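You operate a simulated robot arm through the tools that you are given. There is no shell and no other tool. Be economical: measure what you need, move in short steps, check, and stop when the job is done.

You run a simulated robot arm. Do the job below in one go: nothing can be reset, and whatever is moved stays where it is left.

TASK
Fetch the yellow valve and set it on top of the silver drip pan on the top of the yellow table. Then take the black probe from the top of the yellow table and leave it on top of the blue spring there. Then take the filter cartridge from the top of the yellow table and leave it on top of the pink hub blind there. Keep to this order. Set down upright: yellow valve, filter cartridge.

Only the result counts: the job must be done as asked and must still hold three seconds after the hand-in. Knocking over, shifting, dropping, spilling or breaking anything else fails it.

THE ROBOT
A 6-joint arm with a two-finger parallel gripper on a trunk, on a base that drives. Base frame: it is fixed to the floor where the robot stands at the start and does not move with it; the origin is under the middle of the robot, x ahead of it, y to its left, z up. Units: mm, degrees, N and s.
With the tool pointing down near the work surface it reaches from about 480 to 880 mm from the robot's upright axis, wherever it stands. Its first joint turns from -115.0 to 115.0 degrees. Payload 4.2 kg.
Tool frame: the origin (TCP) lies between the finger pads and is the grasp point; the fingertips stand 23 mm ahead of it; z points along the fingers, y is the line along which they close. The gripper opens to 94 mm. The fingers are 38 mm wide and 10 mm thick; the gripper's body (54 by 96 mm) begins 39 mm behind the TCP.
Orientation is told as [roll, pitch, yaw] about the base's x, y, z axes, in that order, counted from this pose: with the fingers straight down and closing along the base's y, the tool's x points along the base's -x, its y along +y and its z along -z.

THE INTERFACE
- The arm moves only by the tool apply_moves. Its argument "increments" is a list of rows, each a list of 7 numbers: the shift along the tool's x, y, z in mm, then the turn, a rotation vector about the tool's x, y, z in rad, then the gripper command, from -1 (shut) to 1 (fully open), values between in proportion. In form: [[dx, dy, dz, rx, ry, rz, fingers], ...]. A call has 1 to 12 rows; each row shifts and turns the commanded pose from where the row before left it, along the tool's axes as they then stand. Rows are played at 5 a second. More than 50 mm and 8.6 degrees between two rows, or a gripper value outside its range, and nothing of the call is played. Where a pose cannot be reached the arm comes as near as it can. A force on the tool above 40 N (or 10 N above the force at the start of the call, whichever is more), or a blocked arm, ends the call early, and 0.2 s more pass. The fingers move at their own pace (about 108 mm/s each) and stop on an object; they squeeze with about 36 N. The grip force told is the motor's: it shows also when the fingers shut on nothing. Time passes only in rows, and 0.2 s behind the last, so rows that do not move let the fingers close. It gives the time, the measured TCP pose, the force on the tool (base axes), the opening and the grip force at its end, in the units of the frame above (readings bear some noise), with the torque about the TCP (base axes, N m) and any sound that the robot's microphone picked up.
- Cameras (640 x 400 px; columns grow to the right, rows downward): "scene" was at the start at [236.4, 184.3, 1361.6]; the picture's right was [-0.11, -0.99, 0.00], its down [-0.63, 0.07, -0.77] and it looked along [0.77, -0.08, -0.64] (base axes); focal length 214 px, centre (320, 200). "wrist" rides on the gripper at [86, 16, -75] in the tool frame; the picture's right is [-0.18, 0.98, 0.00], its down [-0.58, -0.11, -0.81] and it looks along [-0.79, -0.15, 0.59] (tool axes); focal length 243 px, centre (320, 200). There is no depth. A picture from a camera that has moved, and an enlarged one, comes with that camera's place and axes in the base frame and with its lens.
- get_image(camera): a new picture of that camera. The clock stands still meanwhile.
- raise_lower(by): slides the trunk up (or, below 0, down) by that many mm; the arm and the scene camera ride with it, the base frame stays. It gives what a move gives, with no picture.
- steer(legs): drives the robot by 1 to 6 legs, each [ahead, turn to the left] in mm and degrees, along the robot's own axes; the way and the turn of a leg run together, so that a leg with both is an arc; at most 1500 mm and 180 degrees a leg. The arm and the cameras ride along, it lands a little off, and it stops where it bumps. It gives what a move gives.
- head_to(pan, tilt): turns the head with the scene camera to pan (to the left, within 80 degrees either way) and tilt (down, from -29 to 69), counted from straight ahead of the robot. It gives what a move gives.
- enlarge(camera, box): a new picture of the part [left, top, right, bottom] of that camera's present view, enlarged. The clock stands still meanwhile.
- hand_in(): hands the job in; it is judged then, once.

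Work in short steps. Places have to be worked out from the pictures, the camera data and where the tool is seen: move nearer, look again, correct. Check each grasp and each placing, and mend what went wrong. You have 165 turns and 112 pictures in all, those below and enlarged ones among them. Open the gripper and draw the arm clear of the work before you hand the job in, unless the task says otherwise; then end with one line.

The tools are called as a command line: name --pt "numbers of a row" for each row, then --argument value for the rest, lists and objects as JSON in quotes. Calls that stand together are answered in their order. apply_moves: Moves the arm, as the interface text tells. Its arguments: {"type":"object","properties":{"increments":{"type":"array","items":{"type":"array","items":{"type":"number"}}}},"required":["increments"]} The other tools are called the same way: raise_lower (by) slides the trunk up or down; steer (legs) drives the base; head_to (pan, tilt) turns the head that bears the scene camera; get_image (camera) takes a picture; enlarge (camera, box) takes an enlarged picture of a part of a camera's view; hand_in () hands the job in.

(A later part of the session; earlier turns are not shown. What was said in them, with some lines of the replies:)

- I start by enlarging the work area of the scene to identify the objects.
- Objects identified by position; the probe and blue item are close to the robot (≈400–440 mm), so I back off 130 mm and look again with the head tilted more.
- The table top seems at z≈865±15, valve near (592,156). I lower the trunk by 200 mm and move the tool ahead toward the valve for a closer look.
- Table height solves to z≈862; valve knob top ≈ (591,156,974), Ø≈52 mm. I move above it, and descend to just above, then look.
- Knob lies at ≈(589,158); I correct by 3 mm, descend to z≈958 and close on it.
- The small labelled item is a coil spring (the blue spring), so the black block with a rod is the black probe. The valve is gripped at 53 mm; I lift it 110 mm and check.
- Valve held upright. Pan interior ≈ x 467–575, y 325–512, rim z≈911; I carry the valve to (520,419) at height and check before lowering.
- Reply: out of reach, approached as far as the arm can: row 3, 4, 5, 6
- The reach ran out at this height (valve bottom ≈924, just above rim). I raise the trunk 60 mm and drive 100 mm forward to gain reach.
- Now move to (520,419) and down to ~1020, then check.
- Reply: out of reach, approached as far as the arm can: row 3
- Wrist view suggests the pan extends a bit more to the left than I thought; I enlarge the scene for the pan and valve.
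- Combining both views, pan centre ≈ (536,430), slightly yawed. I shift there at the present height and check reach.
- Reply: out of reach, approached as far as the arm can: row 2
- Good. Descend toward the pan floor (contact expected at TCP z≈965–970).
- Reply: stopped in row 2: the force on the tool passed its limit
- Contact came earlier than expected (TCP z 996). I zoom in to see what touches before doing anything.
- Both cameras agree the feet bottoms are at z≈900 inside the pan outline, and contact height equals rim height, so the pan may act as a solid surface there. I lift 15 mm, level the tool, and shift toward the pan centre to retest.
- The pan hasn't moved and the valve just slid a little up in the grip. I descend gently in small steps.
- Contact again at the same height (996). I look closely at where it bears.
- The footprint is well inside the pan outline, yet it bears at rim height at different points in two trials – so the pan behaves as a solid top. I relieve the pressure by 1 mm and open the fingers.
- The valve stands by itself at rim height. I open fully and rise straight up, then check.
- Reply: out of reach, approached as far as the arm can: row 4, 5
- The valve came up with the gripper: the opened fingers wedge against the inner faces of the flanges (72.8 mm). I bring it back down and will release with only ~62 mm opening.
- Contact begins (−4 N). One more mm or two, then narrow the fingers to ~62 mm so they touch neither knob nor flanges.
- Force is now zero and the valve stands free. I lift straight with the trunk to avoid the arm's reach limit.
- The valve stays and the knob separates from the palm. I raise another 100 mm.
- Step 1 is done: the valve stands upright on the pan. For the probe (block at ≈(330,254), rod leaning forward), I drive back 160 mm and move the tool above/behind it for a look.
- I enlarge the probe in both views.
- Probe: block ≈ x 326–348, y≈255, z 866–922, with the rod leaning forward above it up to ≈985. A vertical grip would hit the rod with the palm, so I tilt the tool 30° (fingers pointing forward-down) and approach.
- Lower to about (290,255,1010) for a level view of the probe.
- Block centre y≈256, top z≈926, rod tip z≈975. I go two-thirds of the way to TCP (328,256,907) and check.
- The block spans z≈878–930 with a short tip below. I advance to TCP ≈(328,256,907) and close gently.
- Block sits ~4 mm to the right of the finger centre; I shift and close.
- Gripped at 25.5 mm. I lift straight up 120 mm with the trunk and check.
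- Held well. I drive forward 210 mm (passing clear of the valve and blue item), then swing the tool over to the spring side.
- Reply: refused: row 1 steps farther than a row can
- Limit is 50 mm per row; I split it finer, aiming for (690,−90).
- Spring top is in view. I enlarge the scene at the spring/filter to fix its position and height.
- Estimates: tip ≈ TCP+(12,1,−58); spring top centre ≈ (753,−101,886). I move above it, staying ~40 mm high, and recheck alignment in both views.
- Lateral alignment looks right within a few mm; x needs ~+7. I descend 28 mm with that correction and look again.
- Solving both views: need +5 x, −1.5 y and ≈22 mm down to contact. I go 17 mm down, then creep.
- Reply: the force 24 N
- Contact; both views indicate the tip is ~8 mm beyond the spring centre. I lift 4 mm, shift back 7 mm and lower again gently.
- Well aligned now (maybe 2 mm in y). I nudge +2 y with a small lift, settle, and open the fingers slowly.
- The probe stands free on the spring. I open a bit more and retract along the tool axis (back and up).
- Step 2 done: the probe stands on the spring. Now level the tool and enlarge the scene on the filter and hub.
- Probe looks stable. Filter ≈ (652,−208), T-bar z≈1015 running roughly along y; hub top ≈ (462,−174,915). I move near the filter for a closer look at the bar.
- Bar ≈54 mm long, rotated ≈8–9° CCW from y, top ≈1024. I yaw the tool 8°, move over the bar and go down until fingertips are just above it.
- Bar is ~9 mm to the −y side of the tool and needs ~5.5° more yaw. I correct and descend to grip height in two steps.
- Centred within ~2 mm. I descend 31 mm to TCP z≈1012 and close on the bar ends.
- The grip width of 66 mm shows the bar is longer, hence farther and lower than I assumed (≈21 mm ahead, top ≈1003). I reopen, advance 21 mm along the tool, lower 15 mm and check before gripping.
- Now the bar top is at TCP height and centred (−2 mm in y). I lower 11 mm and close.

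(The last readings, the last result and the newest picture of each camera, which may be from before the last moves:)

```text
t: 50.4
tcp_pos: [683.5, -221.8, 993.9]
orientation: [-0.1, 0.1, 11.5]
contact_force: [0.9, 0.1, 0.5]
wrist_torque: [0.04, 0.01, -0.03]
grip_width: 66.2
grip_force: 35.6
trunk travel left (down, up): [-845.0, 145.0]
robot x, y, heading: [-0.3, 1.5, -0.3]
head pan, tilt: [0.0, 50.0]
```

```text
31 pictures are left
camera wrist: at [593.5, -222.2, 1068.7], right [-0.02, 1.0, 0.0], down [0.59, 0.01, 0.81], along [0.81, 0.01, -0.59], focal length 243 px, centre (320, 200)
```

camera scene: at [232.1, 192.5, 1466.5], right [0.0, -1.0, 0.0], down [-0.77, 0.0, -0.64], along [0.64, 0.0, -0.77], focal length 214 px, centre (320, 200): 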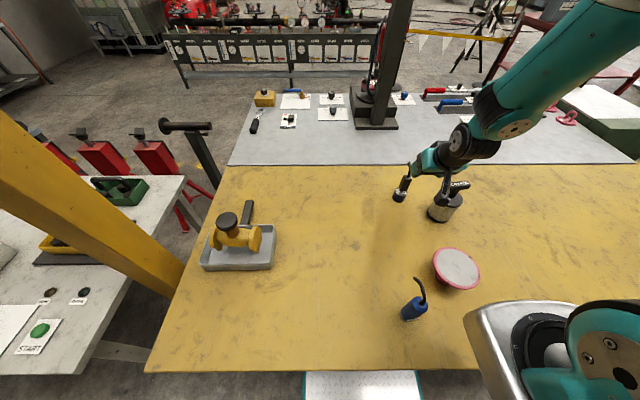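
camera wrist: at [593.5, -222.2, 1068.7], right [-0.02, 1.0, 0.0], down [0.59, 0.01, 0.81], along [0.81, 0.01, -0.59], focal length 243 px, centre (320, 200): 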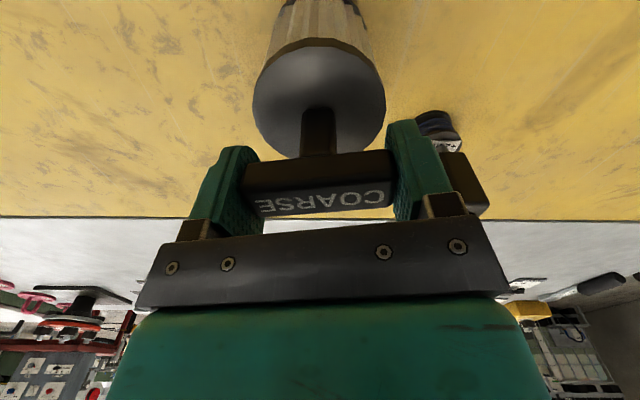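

Solid grip at 66 mm. I lift 100 mm with the trunk and view the hub.

raise_lower --by 100

get_image --camera "scene"

get_image --camera "wrist"

```text
t: 51.8
tcp_pos: [682.3, -222.9, 1093.8]
orientation: [-0.1, 0.1, 11.6]
contact_force: [-0.2, -0.1, -1.7]
wrist_torque: [0.02, -0.02, -0.01]
grip_width: 66.1
grip_force: 36.2
trunk travel left (down, up): [-945.0, 45.0]
robot x, y, heading: [0.0, -2.3, -0.1]
head pan, tilt: [0.0, 50.0]
```

```text
30 pictures are left
camera scene: at [231.4, 192.4, 1566.6], right [0.0, -1.0, 0.0], down [-0.77, 0.0, -0.64], along [0.64, 0.0, -0.77], focal length 214 px, centre (320, 200)
```

scene: 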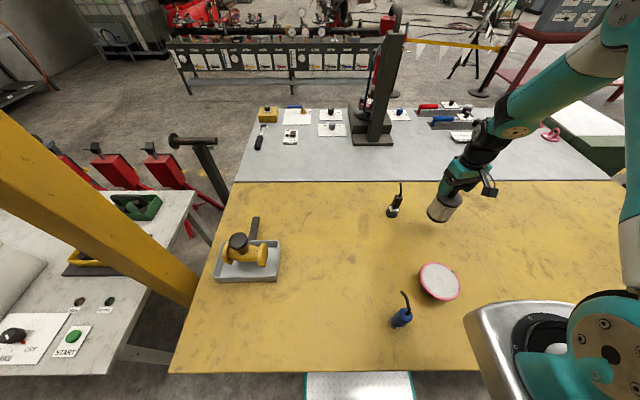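

```text
29 pictures are left
camera wrist: at [593.6, -222.3, 1168.7], right [-0.02, 1.0, 0.0], down [0.59, 0.01, 0.81], along [0.81, 0.01, -0.59], focal length 243 px, centre (320, 200)
```

wrist: 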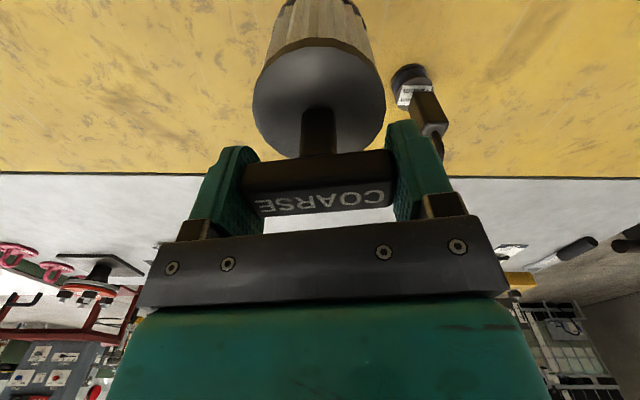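

I enlarge the hub from this new height to triangulate it.

enlarge --camera "scene" --box '[380, 240, 500, 340]'

```text
4.00 times, centred on (440, 290) of scene
camera zoom: at [231.4, 192.4, 1566.6], right [0.0, -1.0, 0.0], down [-0.77, 0.0, -0.64], along [0.64, 0.0, -0.77], focal length 858 px, centre (-160, -160)
```

zoom: 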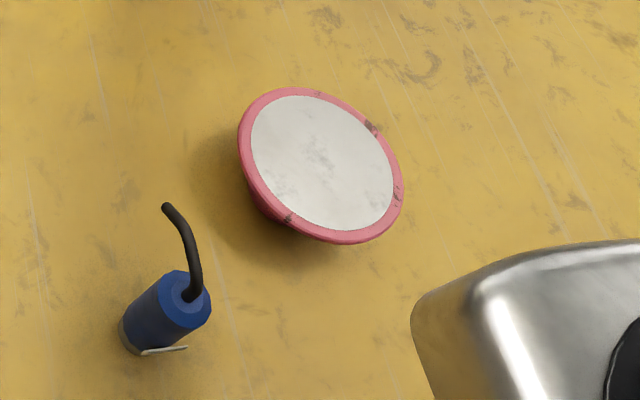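

Hub top ≈ (458,−168,920). That is near the inner reach limit, so I back the robot 100 mm first, then move the filter over the hub.

steer --legs '[[-100, 0]]'

get_image --camera "wrist"

```text
t: 52.9
tcp_pos: [580.5, -221.5, 1093.4]
orientation: [-0.1, 0.1, 11.7]
contact_force: [-0.7, -1.1, -2.2]
wrist_torque: [-0.01, -0.03, 0.0]
grip_width: 66.1
grip_force: 35.9
trunk travel left (down, up): [-945.0, 45.0]
robot x, y, heading: [-98.4, -2.9, -0.2]
head pan, tilt: [0.0, 50.0]
```

```text
27 pictures are left
camera wrist: at [492.6, -222.2, 1168.6], right [-0.02, 1.0, 0.0], down [0.59, 0.01, 0.81], along [0.81, 0.01, -0.59], focal length 243 px, centre (320, 200)
```

wrist: 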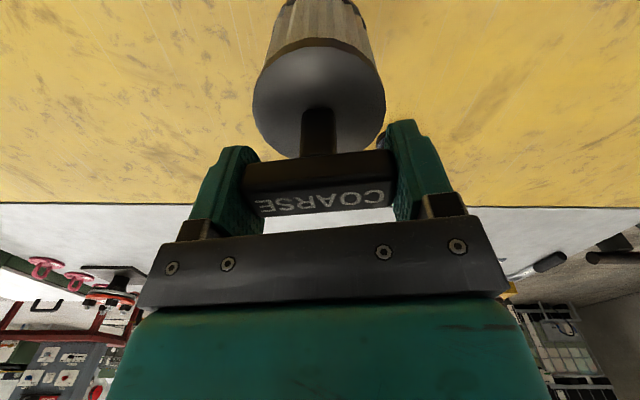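

apply_moves --pt "36.2 25.6 0 0 0 0 -1" --pt "36.2 25.6 0 0 0 0 -1" --pt "36.2 25.6 0 0 0 0 -1"

get_image --camera "scene"

get_image --camera "wrist"

```text
t: 53.7
tcp_pos: [459.7, -168.2, 1093.6]
orientation: [0.0, 0.0, 11.6]
contact_force: [0.7, 0.4, -2.2]
wrist_torque: [0.01, 0.01, -0.02]
grip_width: 66.0
grip_force: 35.8
trunk travel left (down, up): [-945.0, 45.0]
robot x, y, heading: [-103.1, -2.0, -0.3]
head pan, tilt: [0.0, 50.0]
```

```text
26 pictures are left
camera scene: at [130.6, 192.4, 1566.6], right [0.0, -1.0, 0.0], down [-0.77, 0.0, -0.64], along [0.64, 0.0, -0.77], focal length 214 px, centre (320, 200)
```

scene: 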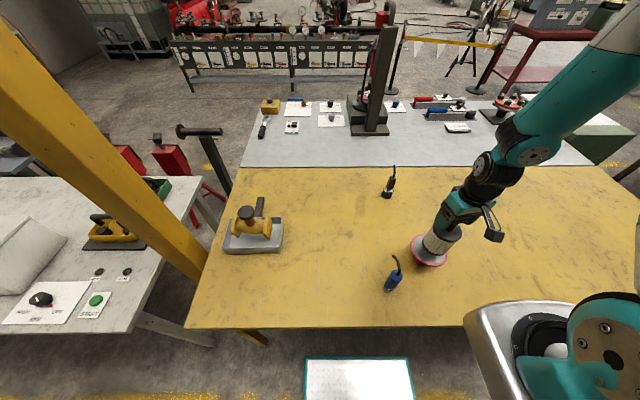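

```text
25 pictures are left
camera wrist: at [370.8, -168.5, 1169.3], right [-0.02, 1.0, 0.0], down [0.59, 0.01, 0.81], along [0.81, 0.01, -0.59], focal length 243 px, centre (320, 200)
```

wrist: 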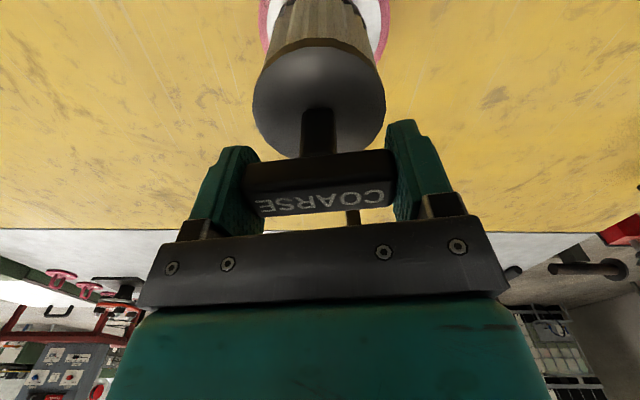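

Lateral alignment looks good in the wrist view. I enlarge the scene to check x alignment and height.

enlarge --camera "scene" --box '[370, 180, 510, 290]'

enlarge --camera "wrist" --box '[220, 0, 430, 130]'

```text
3.64 times, centred on (440, 235) of scene
camera zoom: at [130.6, 192.4, 1566.6], right [0.0, -1.0, 0.0], down [-0.77, 0.0, -0.64], along [0.64, 0.0, -0.77], focal length 780 px, centre (-116, 73)
```

zoom: 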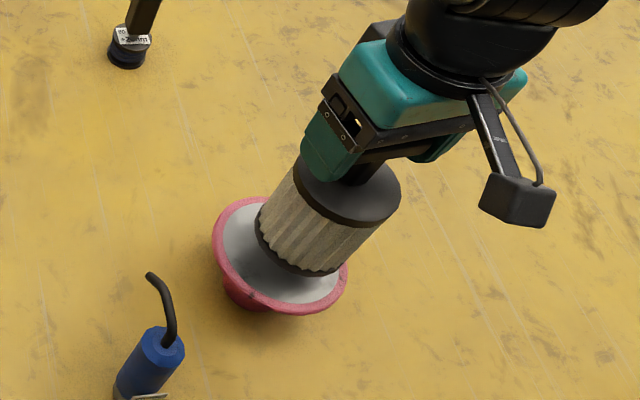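

```text
3.05 times, centred on (325, 65) of wrist
camera zoom: at [370.8, -168.5, 1169.3], right [-0.02, 1.0, 0.0], down [0.59, 0.01, 0.81], along [0.81, 0.01, -0.59], focal length 739 px, centre (305, 611)
```

zoom: 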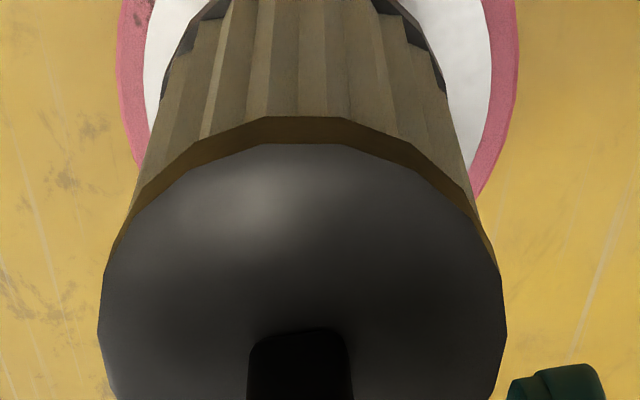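

Alignment is within a few mm; I shift +4 mm in y and descend 20 mm, then creep to contact.

apply_moves --pt "-1 4 8 0 0 0 -1" --pt "0 0 12 0 0 0 -1"

enlarge --camera "scene" --box '[390, 200, 490, 280]'

```text
t: 54.3
tcp_pos: [460.3, -164.4, 1074.5]
orientation: [-0.1, 0.0, 11.6]
contact_force: [-0.5, -0.3, -1.8]
wrist_torque: [-0.02, 0.01, 0.02]
grip_width: 66.0
grip_force: 36.5
trunk travel left (down, up): [-945.0, 45.0]
robot x, y, heading: [-101.9, -0.1, -0.2]
head pan, tilt: [0.0, 50.0]
```

```text
5.00 times, centred on (440, 240) of scene
camera zoom: at [130.0, 192.7, 1566.7], right [0.0, -1.0, 0.0], down [-0.77, 0.0, -0.64], along [0.64, 0.0, -0.77], focal length 1072 px, centre (-280, 0)
```

zoom: 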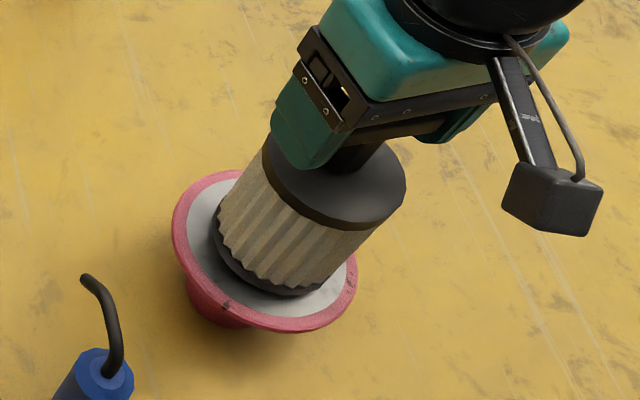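

Projected landing is within ~4 mm of the hub centre. I nudge +2 mm y and creep down until contact.

apply_moves --pt "0 2 3 0 0 0 -1" --pt "0 0 3 0 0 0 -1" --pt "0 0 2 0 0 0 -1" --pt "0 0 2 0 0 0 -1" --pt "0 0 2 0 0 0 -1"

```text
t: 55.5
tcp_pos: [459.8, -162.2, 1063.9]
orientation: [-0.3, -0.1, 11.6]
contact_force: [0.3, 1.0, 33.6]
wrist_torque: [0.04, 0.08, -0.16]
grip_width: 65.8
grip_force: 35.9
trunk travel left (down, up): [-945.0, 45.0]
robot x, y, heading: [-98.6, -1.0, -0.2]
head pan, tilt: [0.0, 50.0]
```

Firm, level contact (tiny torque). I relieve ~1.5 mm and check visually.

apply_moves --pt "0 0 -1.5 0 0 0 -1"

enlarge --camera "scene" --box '[390, 200, 490, 280]'

get_image --camera "wrist"

```text
t: 55.9
tcp_pos: [458.4, -162.4, 1063.6]
orientation: [-0.2, 0.0, 11.6]
contact_force: [2.4, -0.2, 15.9]
wrist_torque: [-0.08, -0.68, 0.05]
grip_width: 65.7
grip_force: 35.2
trunk travel left (down, up): [-945.0, 45.0]
robot x, y, heading: [-98.0, 3.4, -0.0]
head pan, tilt: [0.0, 50.0]
```

```text
5.00 times, centred on (440, 240) of scene
camera zoom: at [129.7, 192.9, 1566.4], right [0.0, -1.0, 0.0], down [-0.77, 0.0, -0.64], along [0.64, 0.0, -0.77], focal length 1072 px, centre (-280, 0)
```

zoom: 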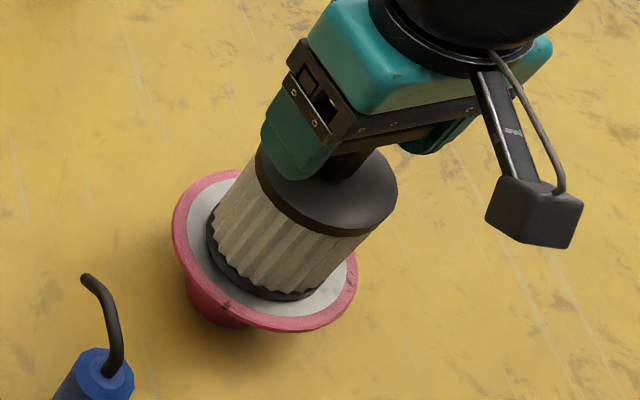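

```text
20 pictures are left
camera wrist: at [370.4, -162.7, 1137.8], right [-0.02, 1.0, 0.0], down [0.59, 0.01, 0.81], along [0.81, 0.01, -0.59], focal length 243 px, centre (320, 200)
```

wrist: 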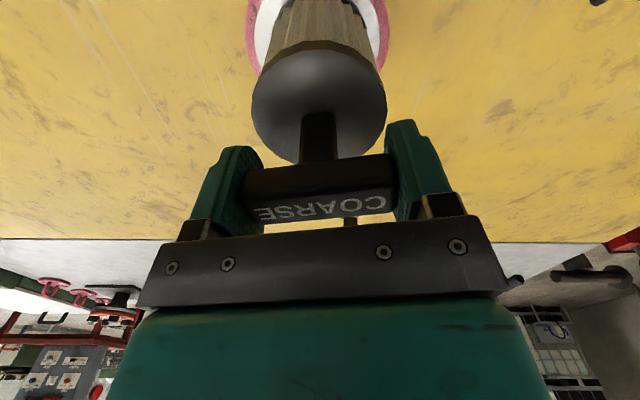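

The filter sits centrally on the hub face. I release slowly.

apply_moves --pt "0 0 -0.7 0 0 0 -1" --pt "0 0 0 0 0 0 0.45" --pt "0 0 0 0 0 0 0.6" --pt "0 0 0 0 0 0 0.9"

enlarge --camera "scene" --box '[390, 200, 490, 280]'

```text
t: 56.9
tcp_pos: [458.6, -162.1, 1064.7]
orientation: [-0.1, 0.1, 11.5]
contact_force: [-0.4, -0.4, -0.7]
wrist_torque: [0.02, 0.02, -0.04]
grip_width: 89.5
grip_force: 0.1
trunk travel left (down, up): [-945.0, 45.0]
robot x, y, heading: [-100.8, 2.1, -0.1]
head pan, tilt: [0.0, 50.0]
```

```text
5.00 times, centred on (440, 240) of scene
camera zoom: at [130.1, 192.7, 1566.6], right [0.0, -1.0, 0.0], down [-0.77, 0.0, -0.64], along [0.64, 0.0, -0.77], focal length 1072 px, centre (-280, 0)
```

zoom: 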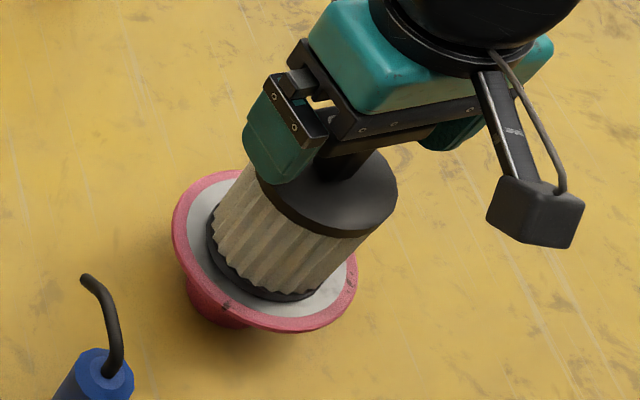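

Released and standing still. I rise straight up with the arm and check everything.

apply_moves --pt "0 0 -15 0 0 0 0.9" --pt "0 0 -25 0 0 0 0.9" --pt "0 0 -35 0 0 0 0.9" --pt "0 0 -35 0 0 0 0.9"

get_image --camera "scene"

get_image --camera "wrist"

```text
t: 57.9
tcp_pos: [460.6, -163.8, 1173.6]
orientation: [-0.1, 0.1, 11.6]
contact_force: [0.5, 0.0, 0.1]
wrist_torque: [0.0, 0.03, 0.03]
grip_width: 89.2
grip_force: 0.1
trunk travel left (down, up): [-945.0, 45.0]
robot x, y, heading: [-97.3, 1.6, 0.3]
head pan, tilt: [0.0, 50.0]
```

```text
18 pictures are left
camera scene: at [130.6, 192.6, 1566.5], right [0.0, -1.0, 0.0], down [-0.77, 0.0, -0.64], along [0.64, 0.0, -0.77], focal length 214 px, centre (320, 200)
```

scene: 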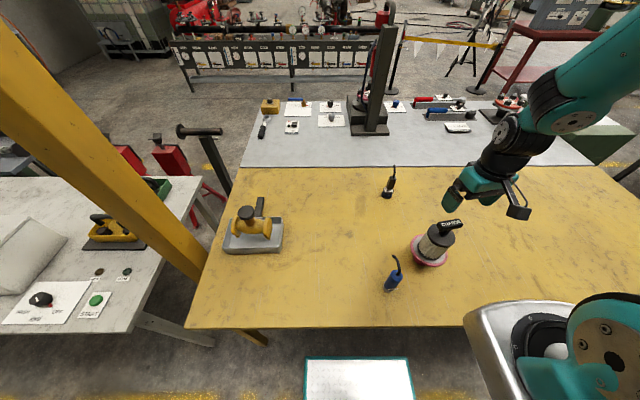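

```text
17 pictures are left
camera wrist: at [370.8, -163.0, 1248.7], right [-0.02, 1.0, 0.0], down [0.59, 0.01, 0.81], along [0.81, 0.01, -0.59], focal length 243 px, centre (320, 200)
```

wrist: 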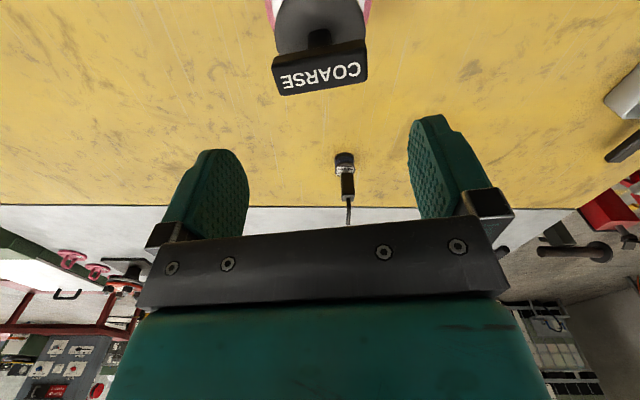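

All three objects appear in place. A final close check of each before handing in.

enlarge --camera "scene" --box '[210, 150, 470, 310]'

enlarge --camera "scene" --box '[215, 185, 295, 265]'

```text
2.46 times, centred on (340, 230) of scene
camera zoom: at [130.6, 192.6, 1566.5], right [0.0, -1.0, 0.0], down [-0.77, 0.0, -0.64], along [0.64, 0.0, -0.77], focal length 528 px, centre (271, 126)
```

zoom: 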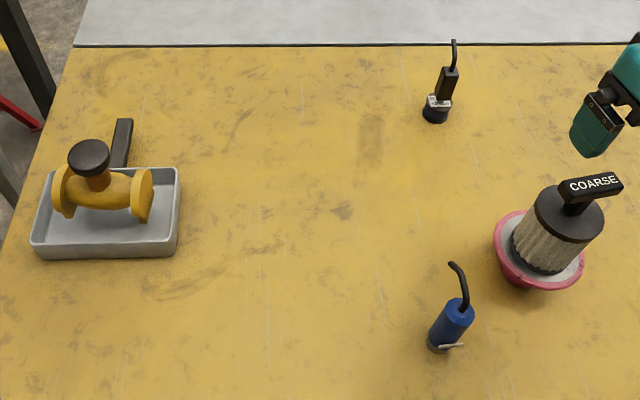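

```text
5.00 times, centred on (255, 225) of scene
camera zoom: at [130.6, 192.6, 1566.5], right [0.0, -1.0, 0.0], down [-0.77, 0.0, -0.64], along [0.64, 0.0, -0.77], focal length 1072 px, centre (645, 75)
```

zoom: 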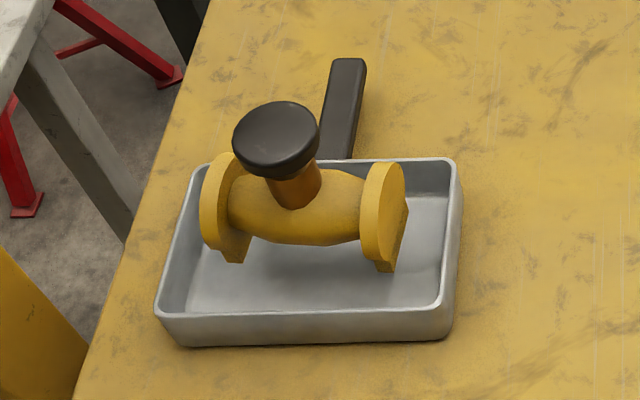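

Valve upright on the pan, probe on the spring, filter upright on the hub, gripper open and clear. Handing in.

hand_in

```text
The job is handed in.
```

The job is handed in: the yellow valve stands upright on the drip pan, the black probe is on the blue spring, and the filter cartridge stands upright on the pink hub blind, done in that order. The valve rests at the pan's rim height and not on its floor.
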